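You operate a simulated robot arm through the tools that you are given. There is no shell and no other tool.

You run a simulated robot arm. Do the job below in one go: nothing can be reset, and whatever is moved stays where it is left.

JOB
Pull the orange end plug out of the cream core and stand it in the grey tray.
Fine: hold the core on the small round plate with the blue lever; loosen the lever at the end.

The check looks at the end state, three seconds after you hand in, the way a careful person would. Anything else that was tipped, shoved, dropped, spilled or broken makes it a failure.

ROBOT AND FRAMES
A 7-joint arm with a fingered hand, fixed in place. Base frame: the origin is on the floor under the middle of its stand, x ahead of it, y to its left, z up; the work surface is at about z = 80. Units: cm, rad, N and s.
It reaches about 108.9 cm from its shoulder. Its first joint turns from -2.601 to 2.601 rad. Payload 3.5 kg.
The tool frame sits at the grasp point between the pads (the TCP): z along the fingers, y along the line on which they close. The tips reach 3 cm beyond it. The gripper opens to 10.4 cm; its body begins 3.5 cm behind the TCP. The gripper is a hand of 4 fingers: y runs from the thumb to the fingers, the wrist lies at [-1.5, -11, -18.6] in the tool frame, and closing takes about 1.5 s.
Orientation is told as [roll, pitch, yaw] about the base's x, y, z axes, in that order, counted from this pose: with the fingers straight down and the wrist toward the robot, the tool's x, y and z point along [0, 1, 0], [1, 0, 0] and [0, 0, -1] of the base frame.

CONTROLS
- The arm moves only by the tool play_rows. Its argument "series" is a list of rows, each a list of 6 numbers: the shift along the base's x, y, z in cm, then the turn, a rotation vector about the base's x, y, z in degrees. In form: [[x, y, z, ax, ay, az], ...]. A call has 1 to 20 rows; each row is the pose to reach, as a shift and turn from the pose commanded when the call began. "grip" is the opening, from 0 (shut) to 1 (fully open), set as the call begins (left out, the last holds). A row lasts 0.2 s, in which the tool goes at most 5 cm and 0.15 rad; a call with a longer step from one row to the next is refused whole, and so is a gripper value outside its range. A pose out of reach is approached as far as the arm can. The call stops where the force on the tool passes 40 N (or 10 N more than at its start, if that is more) or the arm is blocked; 0.2 s more then pass. Each finger travels about 4.5 cm/s and halts on what it meets, pressing with about 28 N; the grip force reading is that of the motor and also rises with nothing between the fingers. The clock runs only during rows and for 0.2 s after the last one: add rows that repeat a pose to give the fingers time. It gives the time, the measured TCP pose, the force on the tool (base axes), the opening and the grip force at its end, in the units of the frame above (readings bear some noise), with the torque about the TCP (base axes, N m) and any sound that the robot's microphone picked up, and new pictures: "pictures" is both (left out), scene, wrist or none.
- Cameras (640 x 400 px; columns grow to the right, rows downward): "scene" is fixed at [3.83, -50.07, 152.48]; the picture's right is [0.41, -0.91, 0.00], its down [-0.58, -0.26, -0.77] and it looks along [0.71, 0.31, -0.63] (base axes); focal length 323 px, centre (320, 200). "wrist" rides on the gripper at [6.1, -9.2, -13] in the tool frame; the picture's right is [-0.81, 0.28, -0.52], its down [-0.53, -0.71, 0.46] and it looks along [-0.24, 0.64, 0.72] (tool axes); focal length 275 px, centre (320, 200). There is no depth. A picture from a camera that has moved, and an enlarged one, comes with that camera's place and axes in the base frame and with its lens. The place of the scene camera against the robot may be out by one fixed shift of up to 1.8 cm in any direction.
- move_column(by): slides the trunk up (or, below 0, down) by that many cm; the arm rides with it, the base frame stays. It gives what a move gives, with no picture.
- move_fingers(index, middle, ring, thumb_bend, thumb_turn): sets how far each is bent, from 0 (flat) to 1 (curled in); at 0.3 the hand is open as for a grip, at 0.7 the pads meet at the TCP. One left out holds its place. A second passes; each finger stops where it meets its share of the squeeze, and holds until it gets a number again. A gripper value or a shape takes the hand back. It gives what a move gives, with no picture; readings hold the bend of each and the force on the fingers (four entries, about 0 where the hand has none), thumb and palm. thumb_turn goes from beside the hand (0) to across from the fingers (1), as for a grip.
- set_grasp(shape): the hand has 4 fingers and takes this shape, open, in about a second: jaw (thumb against the fingers, like two jaws); tri (thumb and two fingers); tip (a fingertip pinch); poke (one finger out to press); point (the index stretched); flat (the hand flat); cup (the hand cupped); fist (a fist). The gripper value then closes the fingers along that shape, each until it touches; the sizes above hold for jaw. It gives what a move gives, with no picture.
- close_up(camera, box): a new picture of the part [left, top, right, bottom] of that camera's present view, enlarged. The clock stands still meanwhile.
- close_job(): hands the job in; it is judged then, once.

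Places have to be worked out from the pictures, the camera data and where the tool is seen. Open the gripper and draw the arm clear of the work before you hand the job in, unless the task says otherwise.

The tools are called after "Emit:" as a command line: name --pt "numbers of a row" for each row, then --argument value for the rest, lists and objects as JSON in quotes. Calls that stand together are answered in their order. play_rows: Moves the arm, as the interface text tells. Its arguments: {"type":"object","properties":{"series":{"type":"array","items":{"type":"array","items":{"type":"number"}}},"grip":{"type":"number"},"pictures":{"type":"string","enum":["both","scene","wrist","none"]}},"required":["series"]} The other tools are called the same way: move_column (by) moves the trunk up or down; set_grasp (shape) gives the hand a shape; move_fingers (index, middle, ring, thumb_bend, thumb_turn) moves the fingers one by one; close_up (camera, box) takes an enlarged picture of a part of a camera's view; close_job () hands the job in.

At the start:

```text
time_s: 0.0
tool_pos: [63.02, -8.6, 111.86]
orientation: [0.001, 0.002, 0.002]
wrist_force: [0.1, -0.2, 0.4]
torque: [0.01, 0.0, -0.02]
opening: 10.38
grip_force: 0.1
shape: jaw
bend: [0.3, 0.3, 0.3, 0.3, 0.98]
finger forces: [0.0, 0.1, 0.0, 0.0, 0.0, 0.0]
trunk travel left (down, up): [-45.0, 26.0]
```

scene: 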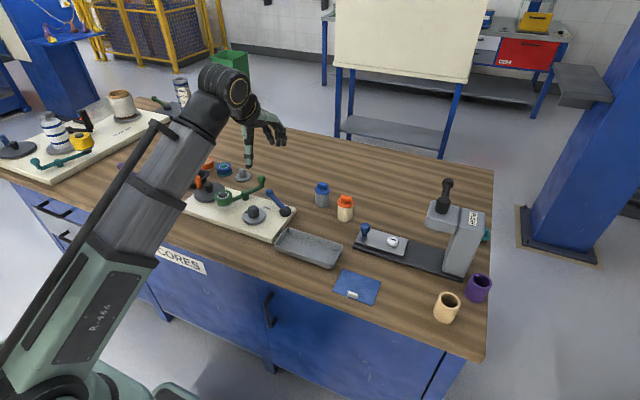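
wrist: 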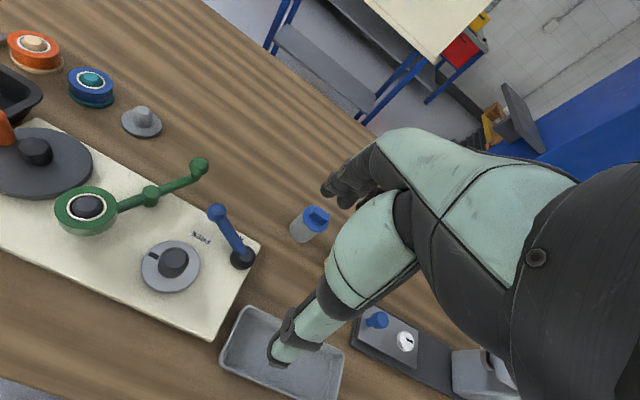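

I start by looking closer at the work area: the board with the round plate and blue lever, the tray, and the core with an orange plug.

Emit:
close_up --camera "scene" --box '[180, 140, 400, 278]'

Emit:
close_up --camera "scene" --box '[320, 170, 500, 330]'

Emit:
close_up --camera "wrist" --box '[0, 140, 350, 400]'

Emit:
close_up --camera "scene" --box '[0, 60, 240, 210]'

```text
2.90 times, centred on (290, 209) of scene
camera zoom: at [3.83, -50.07, 152.48], right [0.41, -0.91, 0.0], down [-0.58, -0.26, -0.77], along [0.71, 0.31, -0.63], focal length 935 px, centre (407, 174)
```

zoom: 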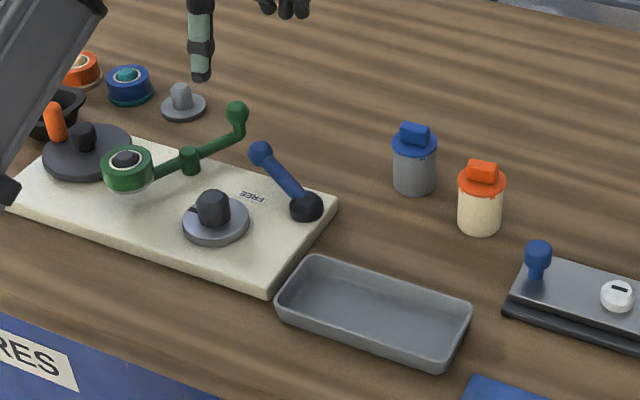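

```text
2.50 times, centred on (410, 250) of scene
camera zoom: at [3.83, -50.07, 152.48], right [0.41, -0.91, 0.0], down [-0.58, -0.26, -0.77], along [0.71, 0.31, -0.63], focal length 806 px, centre (95, 75)
```

zoom: 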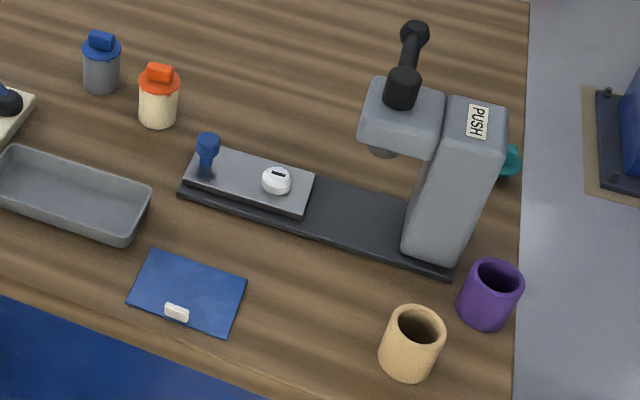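

```text
1.54 times, centred on (175, 270) of wrist
camera zoom: at [53.77, -2.46, 124.94], right [0.28, -0.81, 0.52], down [-0.71, -0.53, -0.46], along [0.64, -0.24, -0.72], focal length 424 px, centre (543, 92)
```

zoom: 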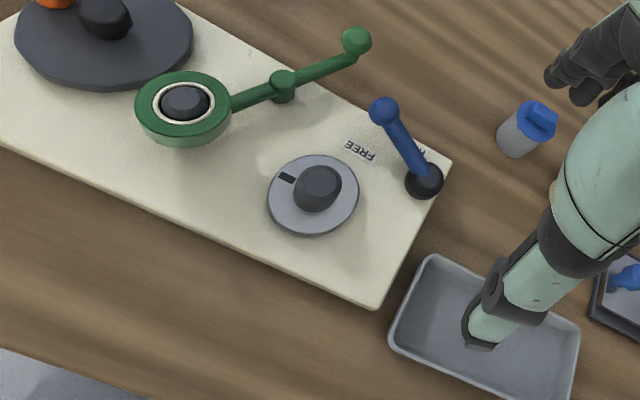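

```text
2.67 times, centred on (120, 135) of scene
camera zoom: at [3.83, -50.07, 152.48], right [0.41, -0.91, 0.0], down [-0.58, -0.26, -0.77], along [0.71, 0.31, -0.63], focal length 860 px, centre (853, 373)
```

zoom: 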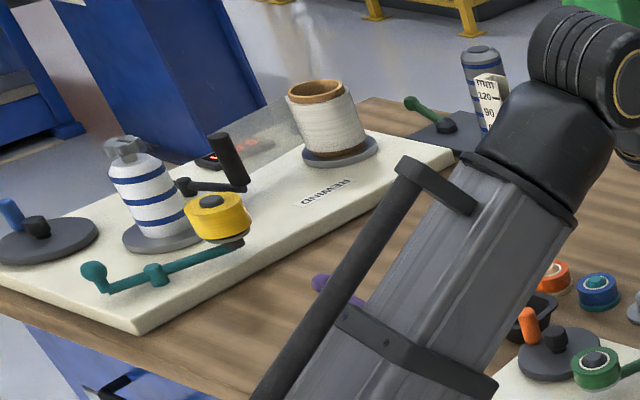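

The core with the orange plug seems to be near (81, -26), the small plate near (66, 0) and the lever pivot near (71.5, -8). I zoom in further on the lever labels, the plate and the core.

Emit:
close_up --camera "wrist" --box '[130, 190, 270, 300]'

Emit:
close_up --camera "scene" --box '[235, 180, 300, 235]'

Emit:
close_up --camera "scene" --box '[305, 175, 365, 230]'

```text
3.64 times, centred on (200, 245) of wrist
camera zoom: at [53.77, -2.46, 124.94], right [0.28, -0.81, 0.52], down [-0.71, -0.53, -0.46], along [0.64, -0.24, -0.72], focal length 1001 px, centre (756, 36)
```

zoom: 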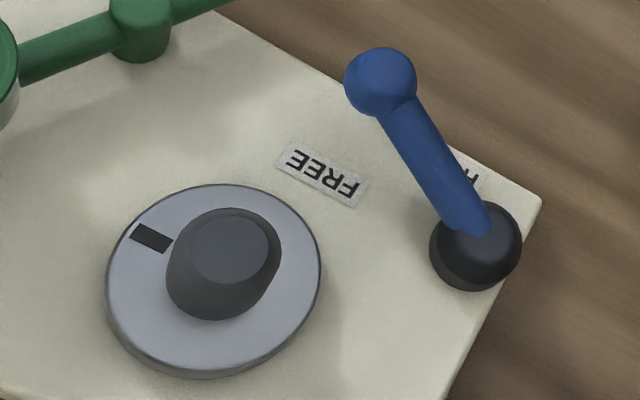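

```text
7.27 times, centred on (268, 208) of scene
camera zoom: at [3.83, -50.07, 152.48], right [0.41, -0.91, 0.0], down [-0.58, -0.26, -0.77], along [0.71, 0.31, -0.63], focal length 2346 px, centre (702, 146)
```

zoom: 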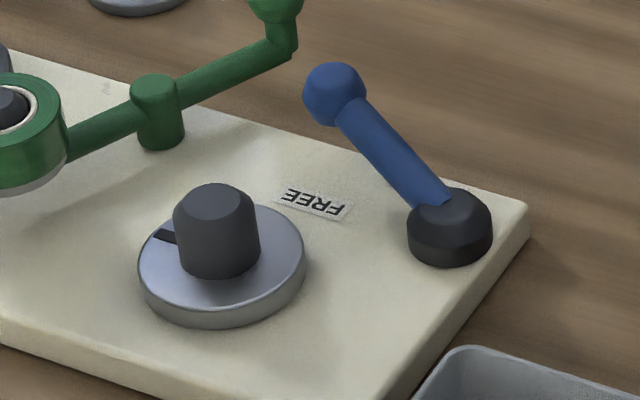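

```text
7.27 times, centred on (335, 202) of scene
camera zoom: at [3.83, -50.07, 152.48], right [0.41, -0.91, 0.0], down [-0.58, -0.26, -0.77], along [0.71, 0.31, -0.63], focal length 2346 px, centre (211, 182)
```

zoom: 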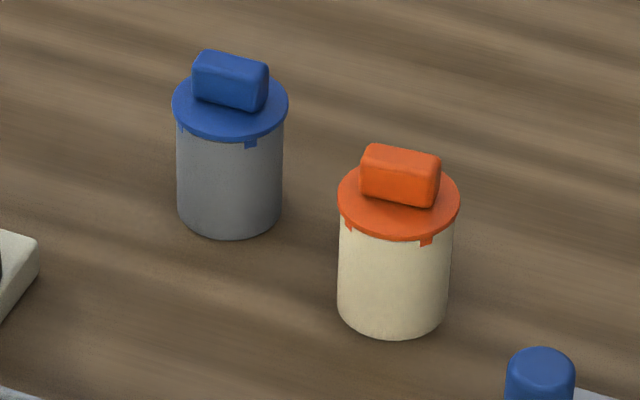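

The labels read FREE and probably HOLD; the lever's exact position and the post's shape still need a better look. I move the hand back and lower so the wrist camera sees the lever and plate closer.

Emit:
play_rows --pt "-1.5 -0.5 -3.5 0 0 0" --pt "-3 -1 -7 0 0 0" --pt "-5 -1.5 -10 0 0 0" --pt "-5 -1.5 -10 0 0 0" --pictures "both"

```text
time_s: 1.0
tool_pos: [57.79, -9.7, 101.79]
orientation: [0.0, 0.0, -0.001]
wrist_force: [-0.7, 0.6, 0.2]
torque: [0.02, 0.03, 0.0]
opening: 10.38
grip_force: 0.3
shape: jaw
bend: [0.3, 0.3, 0.3, 0.3, 0.98]
finger forces: [0.1, 0.0, 0.1, 0.0, 0.1, 0.0]
trunk travel left (down, up): [-45.0, 26.0]
camera wrist: at [48.7, -3.7, 114.88], right [0.28, -0.81, 0.52], down [-0.71, -0.53, -0.46], along [0.64, -0.24, -0.72], focal length 275 px, centre (320, 200)
```

scene: 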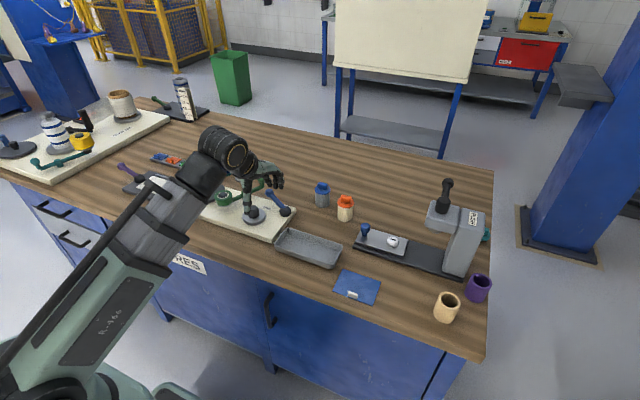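
wrist: 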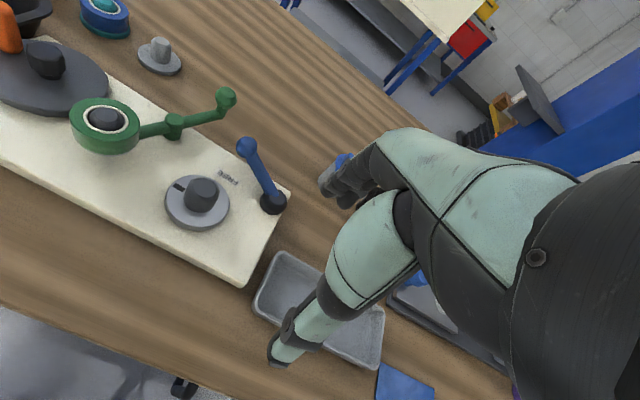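

I pitch the hand about 40° so the wrist camera looks nearly straight down at the lever and plate from above.

Emit:
play_rows --pt "2 0 1 0 8 0" --pt "4 0 1 0 16 0" --pt "6 0 1 0 24 0" --pt "8 0 0 0 32 0" --pt "10 0 -1 0 40 0" --pt "10 0 -1 0 40 0" --pictures "both"

```text
time_s: 2.4
tool_pos: [67.9, -9.77, 100.79]
orientation: [0.001, 0.701, -0.001]
wrist_force: [-0.5, -0.2, -1.0]
torque: [-0.01, 0.01, 0.02]
opening: 10.4
grip_force: 0.1
shape: jaw
bend: [0.3, 0.3, 0.3, 0.3, 0.98]
finger forces: [0.0, 0.0, 0.0, 0.0, 0.0, 0.0]
trunk travel left (down, up): [-45.0, 26.0]
camera wrist: at [69.27, -3.79, 116.79], right [0.54, -0.81, 0.22], down [-0.84, -0.53, 0.11], along [0.03, -0.24, -0.97], focal length 275 px, centre (320, 200)
```

scene: 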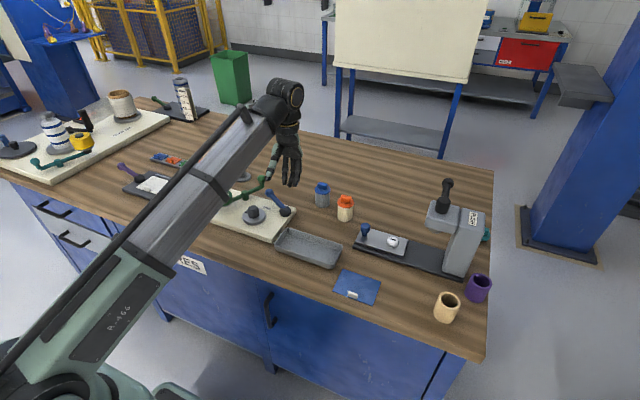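
wrist: 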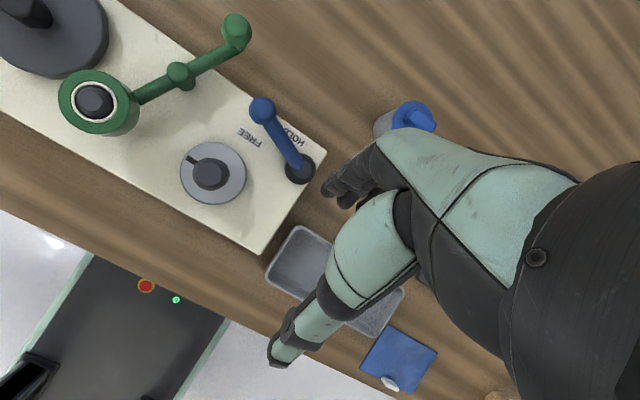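

Emit:
close_up --camera "wrist" --box '[160, 80, 340, 220]'

Emit:
close_up --camera "wrist" --box '[340, 70, 480, 170]'

```text
2.86 times, centred on (250, 150) of wrist
camera zoom: at [69.27, -3.79, 116.79], right [0.54, -0.81, 0.22], down [-0.84, -0.53, 0.11], along [0.03, -0.24, -0.97], focal length 786 px, centre (520, 343)
```

zoom: 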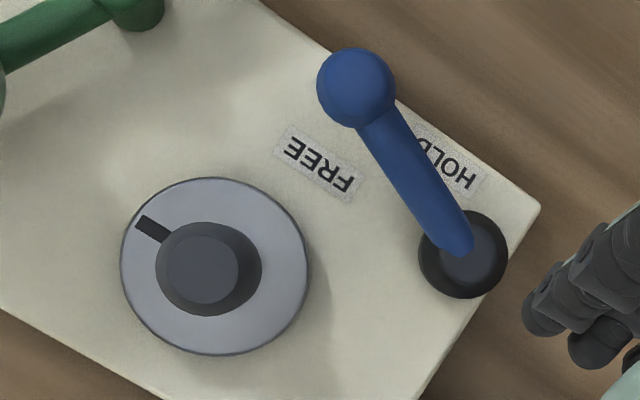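

```text
4.00 times, centred on (410, 120) of wrist
camera zoom: at [69.27, -3.79, 116.79], right [0.54, -0.81, 0.22], down [-0.84, -0.53, 0.11], along [0.03, -0.24, -0.97], focal length 1101 px, centre (-40, 520)
```

zoom: 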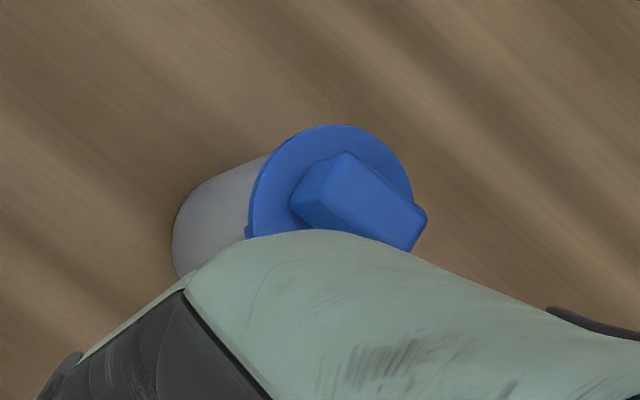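

The lever sits between FREE and HOLD labels (nearer FREE), and the plate has a keying mark on its +y side at about (66.1, 0.25). Now I go and inspect the cream core up close to locate it exactly and see its details.

Emit:
play_rows --pt "1 -3 0 0 -7 0" --pt "2.5 -7 0 0 -14 0" --pt "4 -11 0 0 -21 0" --pt "6 -15 0 0 -28 0" --pt "8 -19 0 0 -34 0" --pt "9 -22 -2 0 -40 0" --pt "9.7 -24.7 -4.5 0 -40 0" --pt "9.7 -24.7 -4.5 0 -40 0" --pictures "both"

```text
time_s: 4.2
tool_pos: [77.65, -34.71, 96.1]
orientation: [-0.001, -0.001, 0.001]
wrist_force: [0.3, 0.3, 0.1]
torque: [0.04, 0.01, -0.03]
opening: 10.39
grip_force: 0.1
shape: jaw
bend: [0.3, 0.3, 0.3, 0.3, 0.98]
finger forces: [0.0, 0.0, 0.0, 0.0, 0.1, 0.0]
trunk travel left (down, up): [-45.0, 26.0]
camera wrist: at [68.46, -28.68, 109.26], right [0.27, -0.81, 0.52], down [-0.71, -0.53, -0.46], along [0.65, -0.24, -0.72], focal length 275 px, centre (320, 200)
```

scene: 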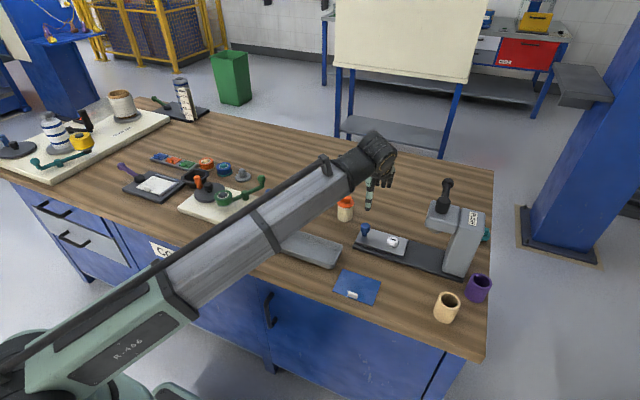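
wrist: 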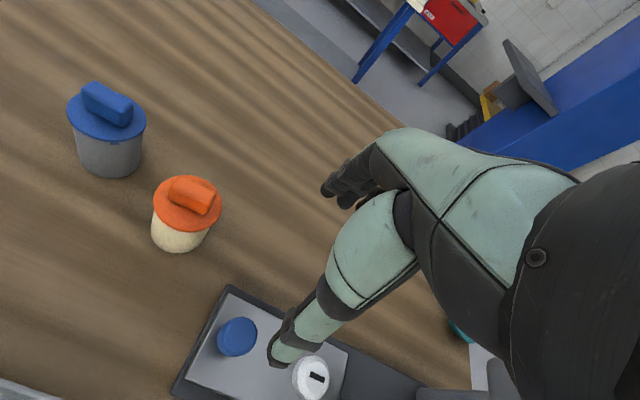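

Emit:
close_up --camera "wrist" --box '[130, 150, 250, 270]'

Emit:
close_up --camera "scene" --box '[325, 175, 385, 230]'

```text
3.33 times, centred on (190, 210) of wrist
camera zoom: at [68.46, -28.68, 109.26], right [0.27, -0.81, 0.52], down [-0.71, -0.53, -0.46], along [0.65, -0.24, -0.72], focal length 918 px, centre (753, 167)
```

zoom: 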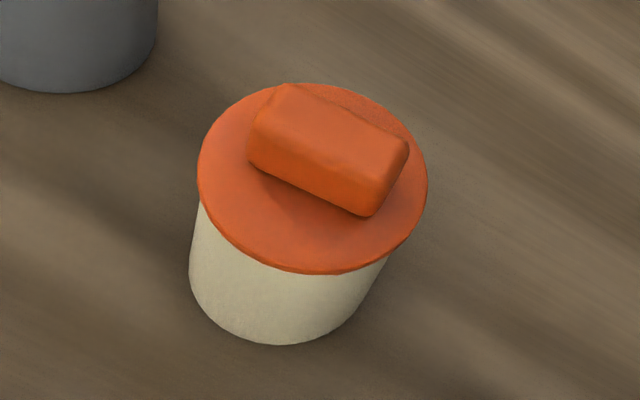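

```text
7.27 times, centred on (355, 202) of scene
camera zoom: at [3.83, -50.07, 152.48], right [0.41, -0.91, 0.0], down [-0.58, -0.26, -0.77], along [0.71, 0.31, -0.63], focal length 2346 px, centre (66, 182)
```

zoom: 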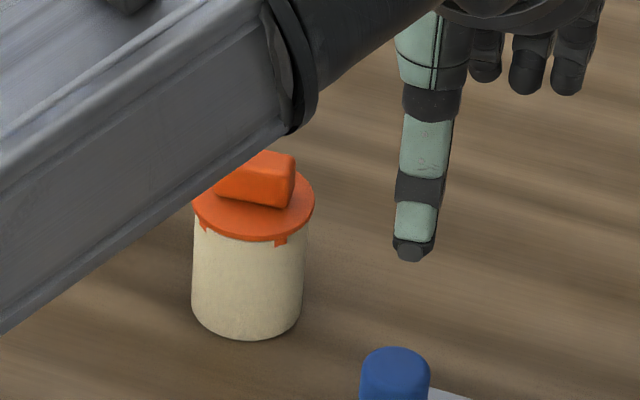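

The core stands at about (80.8, -25.3), plug tab long along y, and no notch shows on the near side. I yaw the hand to look at the core from the +y side before grasping.

Emit:
play_rows --pt "-0.4 1.5 0.5 0 0 -8" --pt "-0.8 3 0.5 0 0 -16" --pt "-1.2 4.5 0.5 0 0 -24" --pt "-1.6 6 0.5 0 0 -32" --pt "-2 7.5 0.5 0 0 -40" --pt "-2.4 9 0.5 0 0 -48" --pt "-2.8 10.5 0.5 0 0 -56" --pt "-3.2 12 0.5 0 0 -64" --pt "-3.6 13.5 0.5 0 0 -72" --pt "-4 15 0.5 0 0 -80" --pt "-4.3 15.7 0.5 0 0 -88" --pt "-4.3 15.7 0.5 0 0 -88" --pictures "both"

```text
time_s: 6.8
tool_pos: [73.23, -19.13, 96.79]
orientation: [0.001, 0.0, -1.539]
wrist_force: [-0.3, -0.3, -1.1]
torque: [-0.04, -0.01, -0.01]
opening: 10.39
grip_force: 0.1
shape: jaw
bend: [0.3, 0.3, 0.3, 0.3, 0.98]
finger forces: [0.1, 0.0, 0.0, 0.0, 0.0, 0.1]
trunk travel left (down, up): [-45.0, 26.0]
camera wrist: at [79.15, -9.73, 109.89], right [-0.8, -0.3, 0.52], down [-0.56, 0.7, -0.46], along [-0.22, -0.65, -0.72], focal length 275 px, centre (320, 200)
```

scene: 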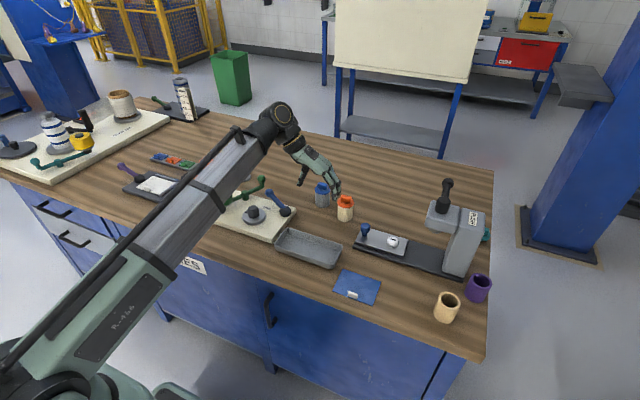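
wrist: 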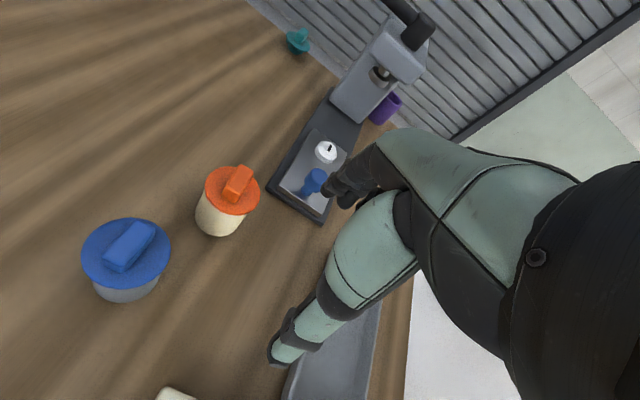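

Emit:
close_up --camera "wrist" --box '[175, 145, 285, 250]'

Emit:
close_up --camera "scene" --box '[300, 160, 380, 235]'

```text
3.81 times, centred on (230, 198) of wrist
camera zoom: at [79.15, -9.73, 109.89], right [-0.8, -0.3, 0.52], down [-0.56, 0.7, -0.46], along [-0.22, -0.65, -0.72], focal length 1049 px, centre (663, 210)
```

zoom: 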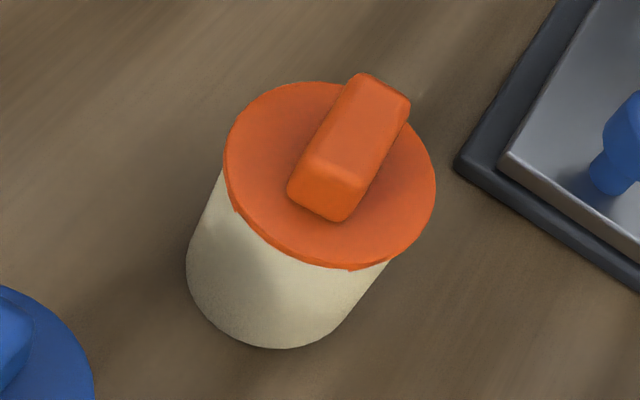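

```text
5.33 times, centred on (340, 198) of scene
camera zoom: at [3.83, -50.07, 152.48], right [0.41, -0.91, 0.0], down [-0.58, -0.26, -0.77], along [0.71, 0.31, -0.63], focal length 1720 px, centre (213, 213)
```

zoom: 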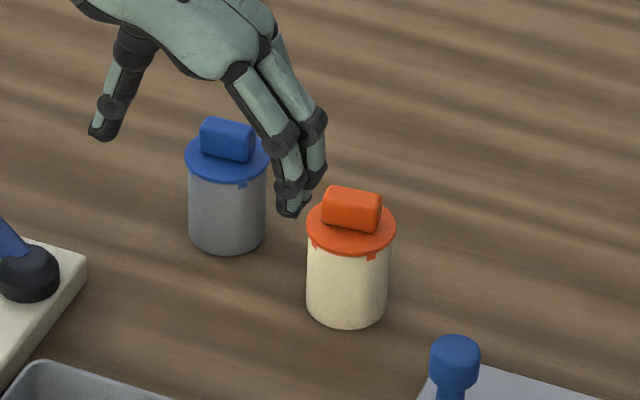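

No notch is visible on this side either, and the core's axis comes out at about (80.6, -25.4), flange at z≈86.2, tab top ≈88.7. I go back to yaw 0 straight above the core with the opening reduced to about 7.5 cm.

Emit:
play_rows --pt "0.7 -0.6 0.5 0 0 8" --pt "1.4 -1.2 0.5 0 0 16" --pt "2.1 -1.8 0.5 0 0 24" --pt "2.8 -2.4 0.5 0 0 32" --pt "3.5 -3 0.5 0 0 40" --pt "4.2 -3.6 0.5 0 0 48" --pt "4.9 -4.2 0.5 0 0 56" --pt "5.6 -4.8 0.5 0 0 64" --pt "6.3 -5.4 0.5 0 0 72" --pt "6.9 -5.9 0.5 0 0 80" --pt "7.3 -6.3 0.5 0 0 88" --pt "7.3 -6.3 -2 0 0 88" --pt "7.3 -6.3 -2 0 0 88" --grip 0.72 --pictures "both"

```text
time_s: 9.6
tool_pos: [80.67, -25.42, 94.84]
orientation: [0.0, 0.001, 0.0]
wrist_force: [-0.1, 0.5, 0.2]
torque: [0.0, 0.0, 0.01]
opening: 7.51
grip_force: 0.1
shape: jaw
bend: [0.27, 0.36, 0.33, 0.57, 0.99]
finger forces: [0.1, 0.0, 0.0, 0.0, 0.0, 0.0]
trunk travel left (down, up): [-45.0, 26.0]
camera wrist: at [71.44, -19.28, 107.87], right [0.28, -0.81, 0.52], down [-0.71, -0.53, -0.46], along [0.64, -0.24, -0.72], focal length 275 px, centre (320, 200)
```

scene: 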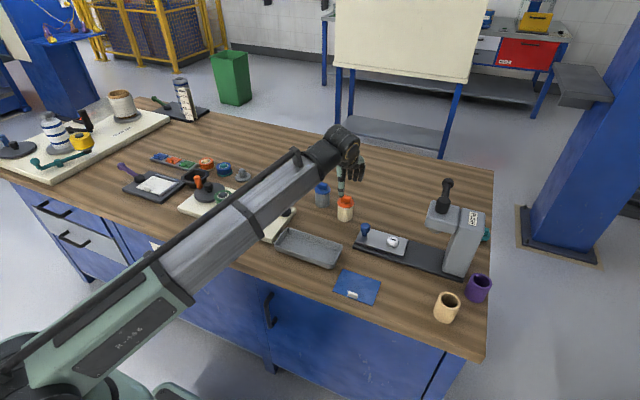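
wrist: 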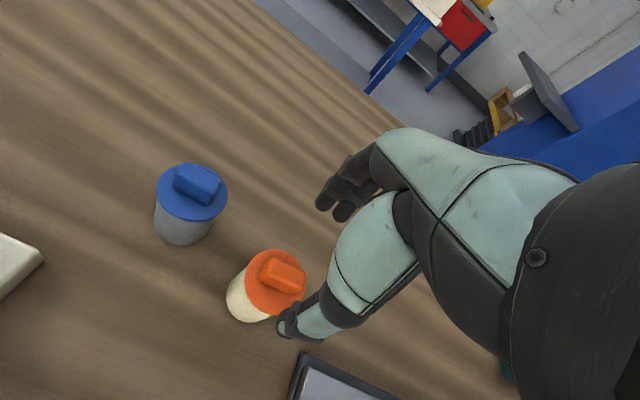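

Emit:
close_up --camera "scene" --box '[305, 140, 395, 235]'

Emit:
close_up --camera "wrist" --box '[200, 130, 420, 360]'

```text
4.21 times, centred on (350, 188) of scene
camera zoom: at [3.83, -50.07, 152.48], right [0.41, -0.91, 0.0], down [-0.58, -0.26, -0.77], along [0.71, 0.31, -0.63], focal length 1358 px, centre (194, 253)
```

zoom: 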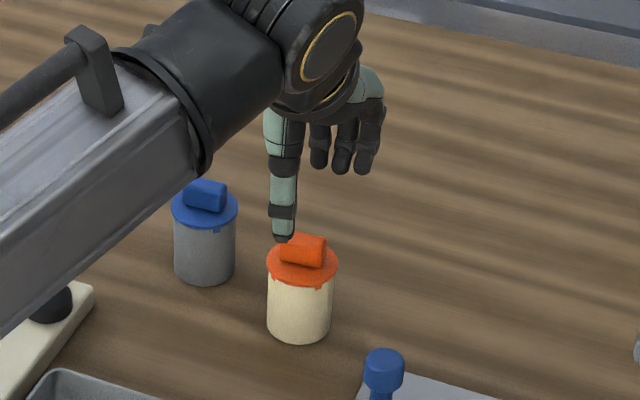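

```text
1.74 times, centred on (310, 245) of wrist
camera zoom: at [71.44, -19.28, 107.87], right [0.28, -0.81, 0.52], down [-0.71, -0.53, -0.46], along [0.64, -0.24, -0.72], focal length 479 px, centre (337, 122)
```

zoom: 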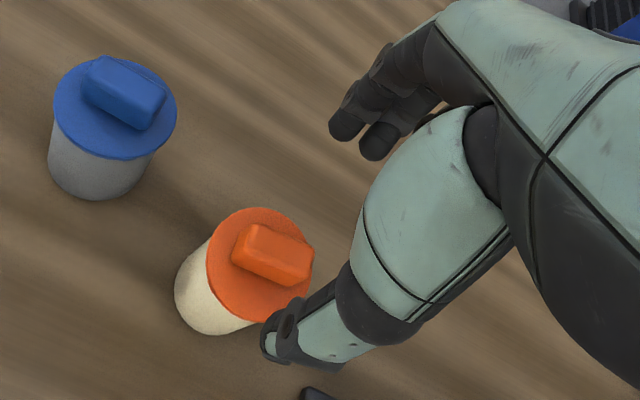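

The thumb opposes the gap between index and middle, and clearance at the thumb is thin. I open a bit more, shift 0.3 cm toward +y, and descend in small steps to z≈85.6.

Emit:
play_rows --pt "0 0.3 0 0 0 0" --pt "0 0.3 0 0 0 0" --pt "0 0.3 -2 0 0 0" --pt "0 0.3 -4 0 0 0" --pt "0 0.3 -4 0 0 0" --grip 0.86 --pictures "both"

```text
time_s: 10.8
tool_pos: [80.59, -24.95, 90.91]
orientation: [0.0, 0.0, 0.0]
wrist_force: [0.6, 0.3, -0.2]
torque: [-0.01, 0.02, -0.03]
opening: 8.94
grip_force: 0.1
shape: jaw
bend: [0.27, 0.33, 0.31, 0.43, 0.99]
finger forces: [0.1, 0.0, 0.1, 0.0, 0.0, 0.1]
trunk travel left (down, up): [-45.0, 26.0]
camera wrist: at [71.4, -18.95, 103.91], right [0.28, -0.81, 0.52], down [-0.71, -0.53, -0.46], along [0.64, -0.24, -0.72], focal length 275 px, centre (320, 200)
```

scene: 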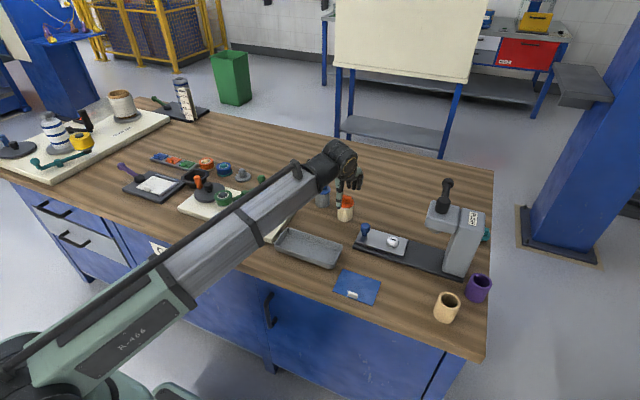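
wrist: 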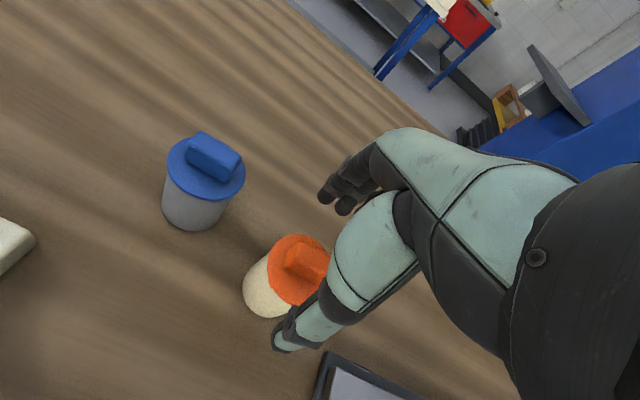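

Emit:
close_up --camera "scene" --box '[305, 140, 395, 235]'

Emit:
close_up --camera "wrist" --box '[200, 130, 420, 360]'

```text
4.21 times, centred on (350, 188) of scene
camera zoom: at [3.83, -50.07, 152.48], right [0.41, -0.91, 0.0], down [-0.58, -0.26, -0.77], along [0.71, 0.31, -0.63], focal length 1358 px, centre (194, 253)
```

zoom: 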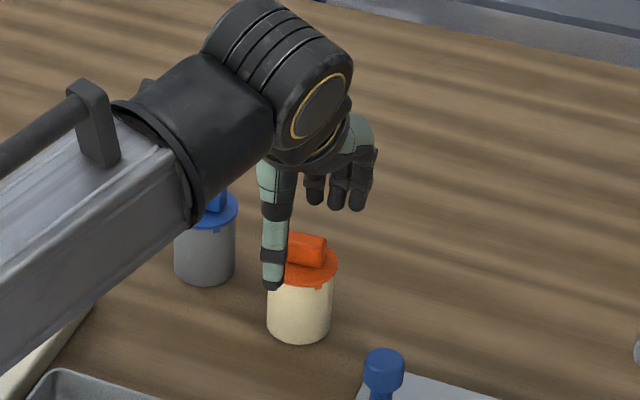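

```text
1.74 times, centred on (310, 245) of wrist
camera zoom: at [71.4, -18.95, 103.91], right [0.28, -0.81, 0.52], down [-0.71, -0.53, -0.46], along [0.64, -0.24, -0.72], focal length 479 px, centre (337, 122)
```

zoom: 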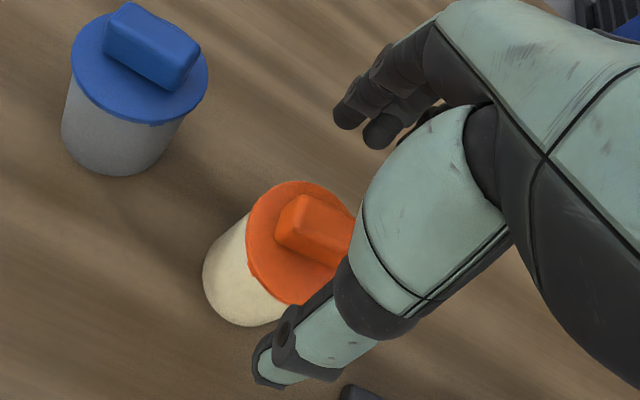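

The thumb lines up with the core's middle and clears the flange. I continue straight down to z≈85.6, watching the force.

Emit:
play_rows --pt "0 -0.1 -1.5 0 0 0" --pt "0 -0.1 -3 0 0 0" --pt "0 -0.1 -4.2 0 0 0" --pt "0 -0.1 -5.2 0 0 0" --pt "0 -0.1 -5.2 0 0 0" --pictures "both"

```text
time_s: 12.0
tool_pos: [80.56, -24.94, 85.64]
orientation: [0.002, -0.001, 0.001]
wrist_force: [-0.5, -0.4, -0.7]
torque: [-0.02, -0.01, 0.01]
opening: 8.93
grip_force: 0.1
shape: jaw
bend: [0.27, 0.33, 0.31, 0.43, 0.99]
finger forces: [0.0, 0.0, 0.0, 0.0, 0.0, 0.0]
trunk travel left (down, up): [-45.0, 26.0]
camera wrist: at [71.35, -19.0, 98.69], right [0.28, -0.81, 0.52], down [-0.71, -0.53, -0.46], along [0.64, -0.24, -0.72], focal length 275 px, centre (320, 200)
```

scene: 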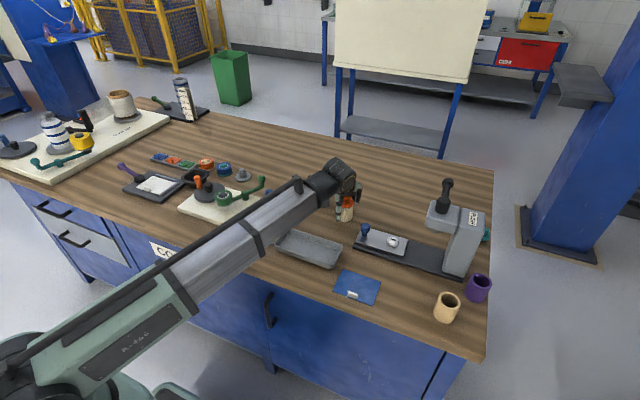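
wrist: 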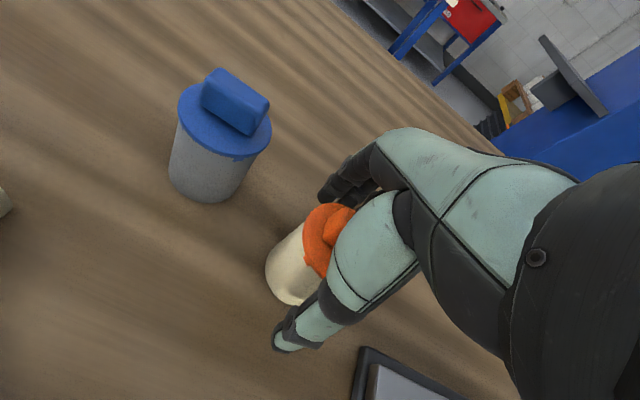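

Emit:
close_up --camera "scene" --box '[305, 150, 385, 235]'

Emit:
close_up --camera "wrist" --box '[220, 140, 400, 360]'

```text
4.71 times, centred on (345, 192) of scene
camera zoom: at [3.83, -50.07, 152.48], right [0.41, -0.91, 0.0], down [-0.58, -0.26, -0.77], along [0.71, 0.31, -0.63], focal length 1518 px, centre (202, 235)
```

zoom: 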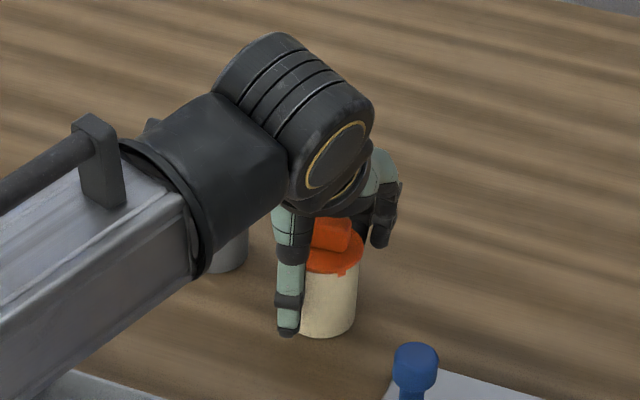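

```text
1.82 times, centred on (310, 250) of wrist
camera zoom: at [71.35, -19.0, 98.69], right [0.28, -0.81, 0.52], down [-0.71, -0.53, -0.46], along [0.64, -0.24, -0.72], focal length 500 px, centre (338, 109)
```

zoom: 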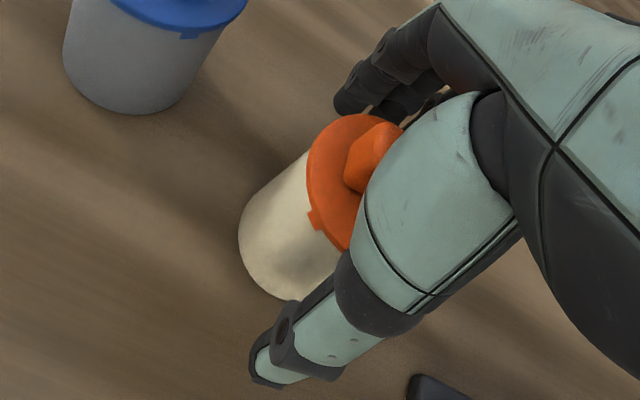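

There is no contact yet. I lower another 0.5 cm for a better hold on the body below the flange, then close the hand.

Emit:
play_rows --pt "0 0 -0.25 0 0 0" --pt "0 0 -0.5 0 0 0" --pt "0 0 -0.5 0 0 0" --pictures "none"

Emit:
play_rows --pt "0 0 0 0 0 0" --pt "0 0 0 0 0 0" --pt "0 0 0 0 0 0" --pt "0 0 0 0 0 0" --pt "0 0 0 0 0 0" --pt "0 0 0 0 0 0" --pt "0 0 0 0 0 0" --grip 0.4 --pictures "both"

```text
time_s: 12.8
tool_pos: [80.5, -25.12, 85.16]
orientation: [0.0, 0.0, 0.0]
wrist_force: [0.6, 0.3, 0.5]
torque: [-0.02, 0.0, 0.02]
opening: 8.92
grip_force: 0.0
shape: jaw
bend: [0.27, 0.33, 0.31, 0.43, 0.99]
finger forces: [0.0, 0.0, 0.0, 0.0, 0.0, 0.0]
trunk travel left (down, up): [-45.0, 26.0]
```

```text
time_s: 14.4
tool_pos: [80.55, -25.11, 85.28]
orientation: [0.001, 0.002, 0.0]
wrist_force: [0.3, 0.5, 0.4]
torque: [-0.02, -0.01, -0.04]
opening: 4.31
grip_force: 0.1
shape: jaw
bend: [0.74, 0.48, 0.46, 0.72, 1.0]
finger forces: [0.4, 0.4, 0.0, 0.1, 0.7, 0.0]
trunk travel left (down, up): [-45.0, 26.0]
camera wrist: at [71.4, -19.03, 98.27], right [0.28, -0.81, 0.52], down [-0.71, -0.53, -0.46], along [0.64, -0.24, -0.72], focal length 275 px, centre (320, 200)
```

scene: 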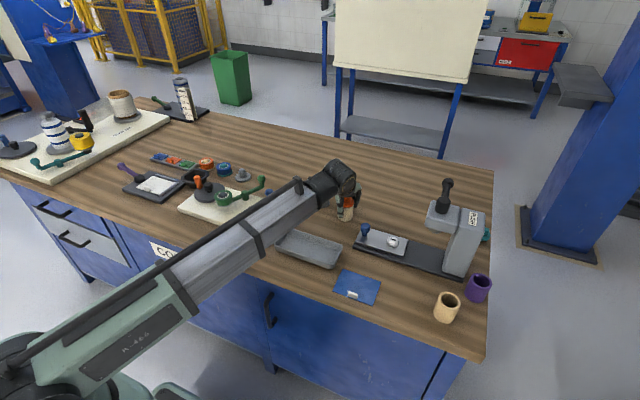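
wrist: 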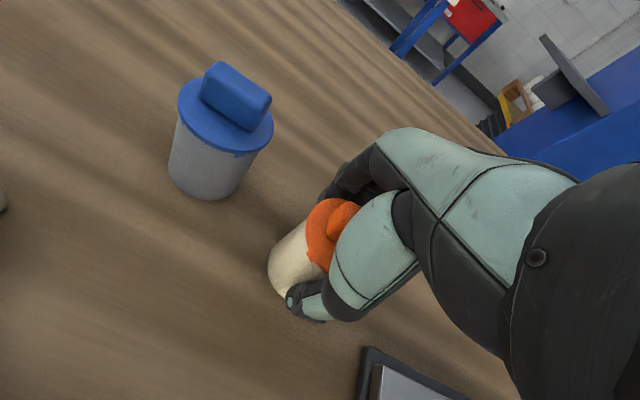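

The index finger has bent much more (0.74) than the others, so it may be wrapping past the side of the core. I look closely before squeezing further.

Emit:
close_up --camera "scene" --box '[315, 160, 375, 230]'

Emit:
close_up --camera "wrist" --box '[240, 140, 400, 340]'

```text
5.71 times, centred on (345, 195) of scene
camera zoom: at [3.83, -50.07, 152.48], right [0.41, -0.91, 0.0], down [-0.58, -0.26, -0.77], along [0.71, 0.31, -0.63], focal length 1843 px, centre (177, 229)
```

zoom: 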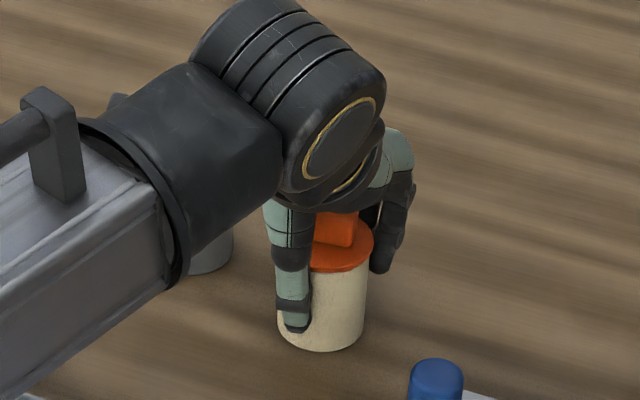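

```text
2.00 times, centred on (320, 240) of wrist
camera zoom: at [71.4, -19.03, 98.27], right [0.28, -0.81, 0.52], down [-0.71, -0.53, -0.46], along [0.64, -0.24, -0.72], focal length 551 px, centre (320, 120)
```

zoom: 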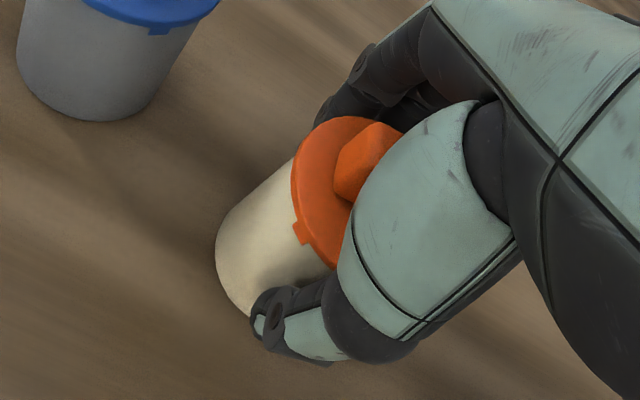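

The finger on the -y side (index) has slipped past the core's edge: the fingers sit about 0.9 cm toward -y relative to the thumb line. I reopen, shift the hand +0.5 cm in y and close again.

Emit:
play_rows --pt "0 0 0 0 0 0" --pt "0 0 0 0 0 0" --pt "0 0 0 0 0 0" --pt "0 0 0 0 0 0" --pt "0 0 0 0 0 0" --pt "0 0.25 0 0 0 0" --pt "0 0.5 0 0 0 0" --pt "0 0.5 0 0 0 0" --grip 0.86 --pictures "none"

Emit:
play_rows --pt "0 0 0 0 0 0" --pt "0 0 0 0 0 0" --pt "0 0 0 0 0 0" --pt "0 0 0 0 0 0" --pt "0 0 0 0 0 0" --pt "0 0 0 0 0 0" --pt "0 0 0 0 0 0" --grip 0.42 --pictures "both"

```text
time_s: 16.2
tool_pos: [80.57, -24.65, 85.01]
orientation: [0.0, 0.0, 0.0]
wrist_force: [-0.3, 0.1, 0.3]
torque: [0.0, -0.03, -0.03]
opening: 8.94
grip_force: 0.1
shape: jaw
bend: [0.27, 0.33, 0.31, 0.43, 0.99]
finger forces: [0.0, 0.0, 0.0, 0.0, 0.0, 0.1]
trunk travel left (down, up): [-45.0, 26.0]
```

```text
time_s: 17.8
tool_pos: [80.65, -24.61, 85.18]
orientation: [-0.001, -0.001, -0.001]
wrist_force: [0.4, -0.1, 0.3]
torque: [0.0, -0.01, 0.0]
opening: 4.42
grip_force: 0.1
shape: jaw
bend: [0.74, 0.47, 0.45, 0.72, 1.0]
finger forces: [0.0, 0.3, 0.1, 0.0, 0.1, 0.1]
trunk travel left (down, up): [-45.0, 26.0]
camera wrist: at [71.43, -18.53, 98.25], right [0.28, -0.81, 0.52], down [-0.71, -0.53, -0.46], along [0.64, -0.24, -0.72], focal length 275 px, centre (320, 200)
```

scene: 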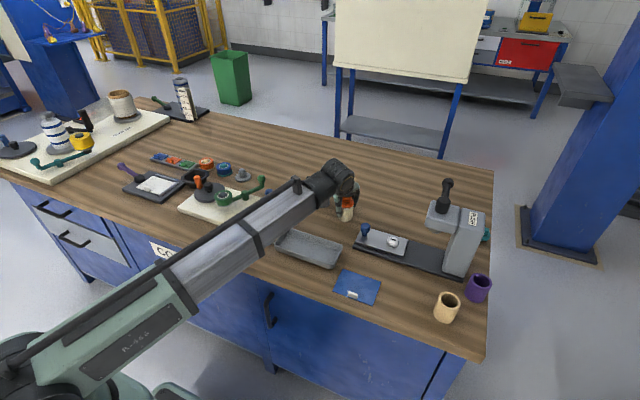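
wrist: 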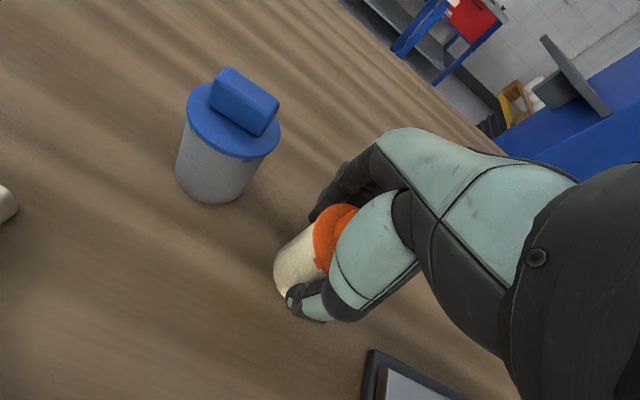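

Emit:
close_up --camera "wrist" --box '[260, 150, 380, 330]'

Emit:
close_up --camera "scene" --box '[320, 170, 370, 230]'

```text
2.22 times, centred on (320, 240) of wrist
camera zoom: at [71.43, -18.53, 98.25], right [0.28, -0.81, 0.52], down [-0.71, -0.53, -0.46], along [0.64, -0.24, -0.72], focal length 612 px, centre (320, 111)
```

zoom: 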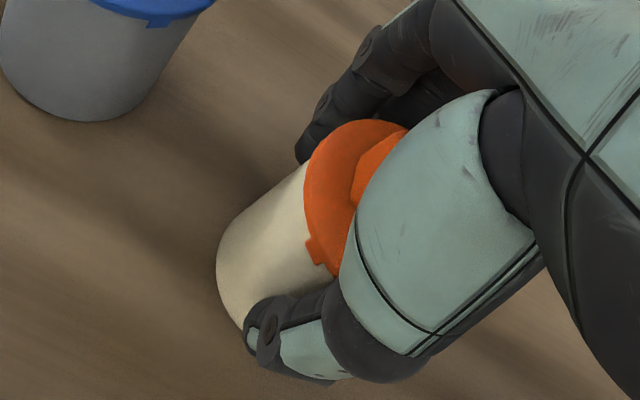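

```text
6.67 times, centred on (345, 200) of scene
camera zoom: at [3.83, -50.07, 152.48], right [0.41, -0.91, 0.0], down [-0.58, -0.26, -0.77], along [0.71, 0.31, -0.63], focal length 2150 px, centre (153, 200)
```

zoom: 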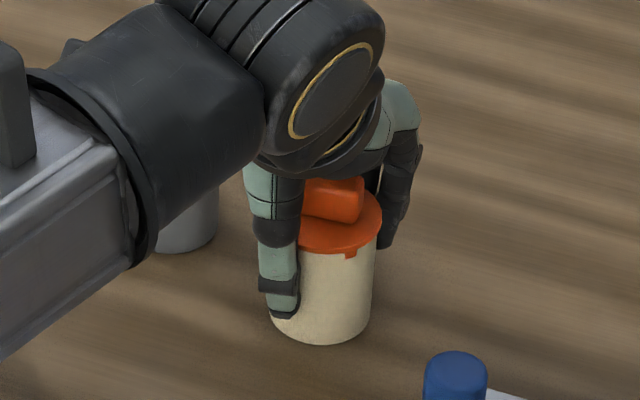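

The readings show the fingers merely reached the commanded width without squeezing. The thumb should oppose the index/middle pair, so I reopen, centre the TCP on the core (y≈-25.4) and close further.

Emit:
play_rows --pt "0 0 0 0 0 0" --pt "0 0 0 0 0 0" --pt "0 0 0 0 0 0" --pt "0 0 0 0 0 0" --pt "0 0 0 0 0 0" --pt "0 -0.4 0 0 0 0" --pt "0 -0.8 0 0 0 0" --pt "0 -0.8 0 0 0 0" --grip 0.86 --pictures "none"

Emit:
play_rows --pt "0 0 0 0 0 0" --pt "0 0 0 0 0 0" --pt "0 0 0 0 0 0" --pt "0 0 0 0 0 0" --pt "0 0 0 0 0 0" --pt "0 0 0 0 0 0" --pt "0 0 0 0 0 0" --pt "0 0 0 0 0 0" --pt "0 0 0 0 0 0" --grip 0.25 --pictures "both"

```text
time_s: 19.6
tool_pos: [80.6, -25.38, 85.04]
orientation: [-0.001, -0.001, -0.001]
wrist_force: [-0.8, -0.6, -0.5]
torque: [-0.03, -0.01, 0.01]
opening: 8.92
grip_force: 0.0
shape: jaw
bend: [0.27, 0.33, 0.31, 0.43, 0.99]
finger forces: [0.0, 0.0, 0.1, 0.1, 0.0, 0.1]
trunk travel left (down, up): [-45.0, 26.0]
```

```text
time_s: 21.6
tool_pos: [80.49, -25.29, 85.14]
orientation: [0.001, 0.0, 0.001]
wrist_force: [1.1, 0.1, 0.0]
torque: [0.01, -0.02, 0.0]
opening: 4.03
grip_force: 27.7
shape: jaw
bend: [0.74, 0.5, 0.53, 0.73, 1.0]
finger forces: [13.8, 9.5, 0.1, 0.0, 23.2, 0.0]
trunk travel left (down, up): [-45.0, 26.0]
camera wrist: at [71.46, -19.33, 98.24], right [0.28, -0.81, 0.52], down [-0.71, -0.53, -0.46], along [0.64, -0.24, -0.72], focal length 275 px, centre (320, 200)
```

scene: 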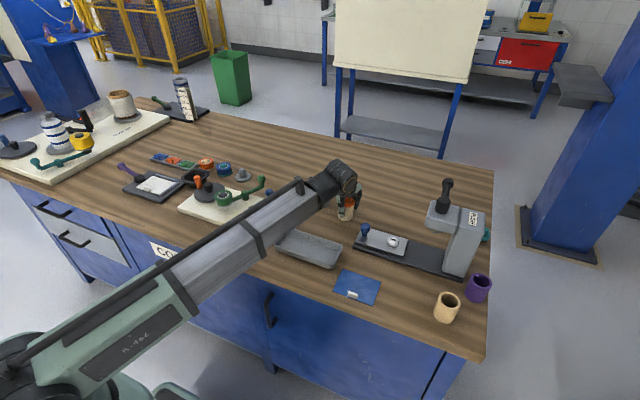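
wrist: 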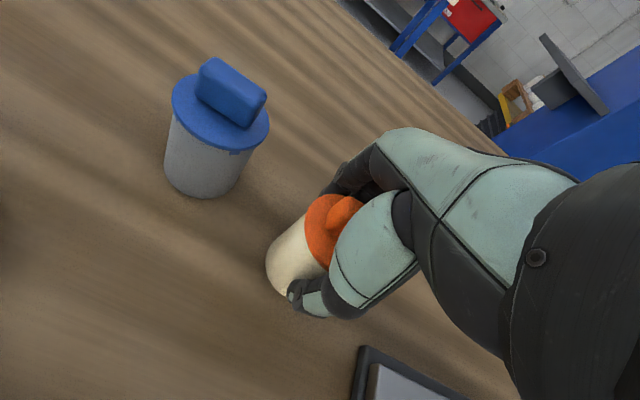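

Now index (13.8 N), middle (9.5 N) and thumb (23 N) hold the core in a balanced three-point grip. I lift slowly by 5 cm and check that core and plug come together.

Emit:
play_rows --pt "0 0 0.5 0 0 0" --pt "0 0 1.5 0 0 0" --pt "0 0 3 0 0 0" --pt "0 0 5 0 0 0" --pt "0 0 7 0 0 0" --pt "0 0 7 0 0 0" --pictures "both"

Emit:
close_up --camera "scene" --box '[310, 140, 380, 230]'

Emit:
close_up --camera "wrist" --box '[240, 160, 380, 330]'

```text
time_s: 23.0
tool_pos: [80.65, -25.44, 92.29]
orientation: [0.001, 0.0, 0.0]
wrist_force: [-0.2, -0.1, -1.9]
torque: [0.02, -0.03, 0.0]
opening: 4.05
grip_force: 28.4
shape: jaw
bend: [0.74, 0.5, 0.53, 0.73, 1.0]
finger forces: [13.9, 9.5, 0.0, 0.0, 23.2, 0.1]
trunk travel left (down, up): [-45.0, 26.0]
camera wrist: at [71.47, -19.36, 105.4], right [0.28, -0.81, 0.52], down [-0.71, -0.53, -0.46], along [0.64, -0.24, -0.72], focal length 275 px, centre (320, 200)
```

scene: 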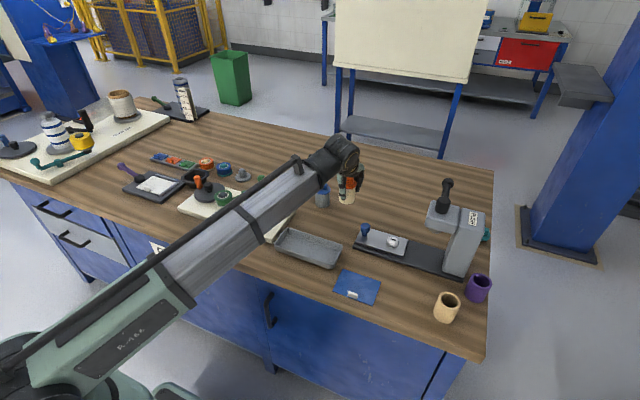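
wrist: 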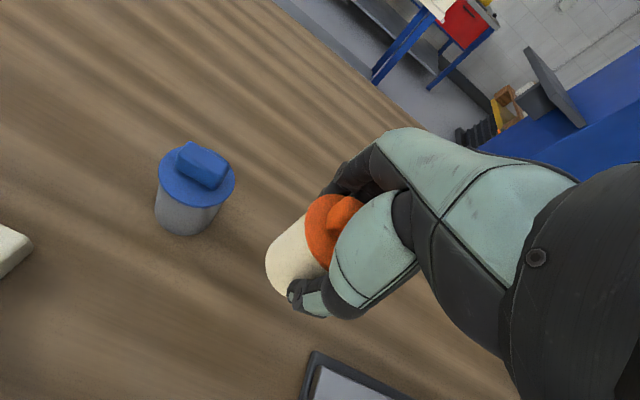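

```text
4.44 times, centred on (345, 185) of scene
camera zoom: at [3.83, -50.07, 152.48], right [0.41, -0.91, 0.0], down [-0.58, -0.26, -0.77], along [0.71, 0.31, -0.63], focal length 1434 px, centre (209, 267)
```

zoom: 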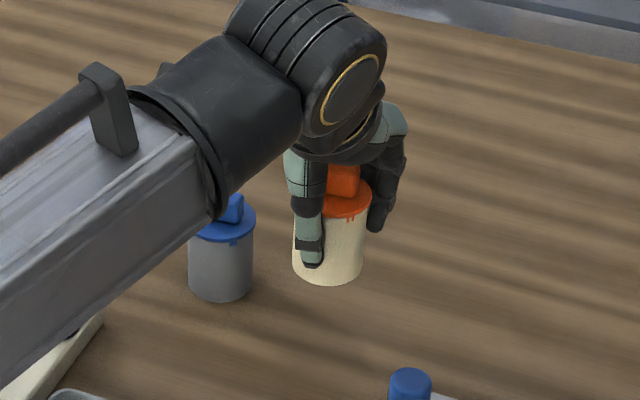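

```text
2.35 times, centred on (310, 245) of wrist
camera zoom: at [71.47, -19.36, 105.4], right [0.28, -0.81, 0.52], down [-0.71, -0.53, -0.46], along [0.64, -0.24, -0.72], focal length 648 px, centre (344, 94)
```

zoom: 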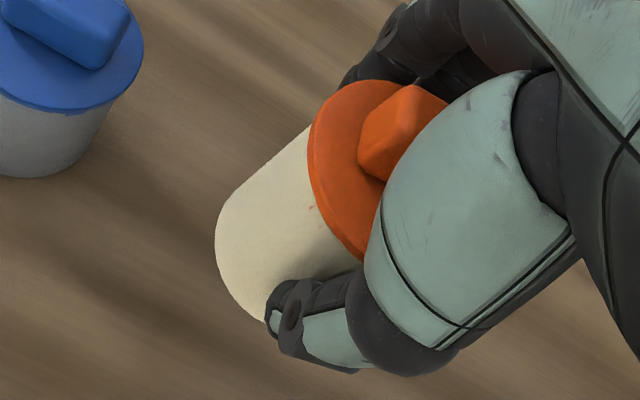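

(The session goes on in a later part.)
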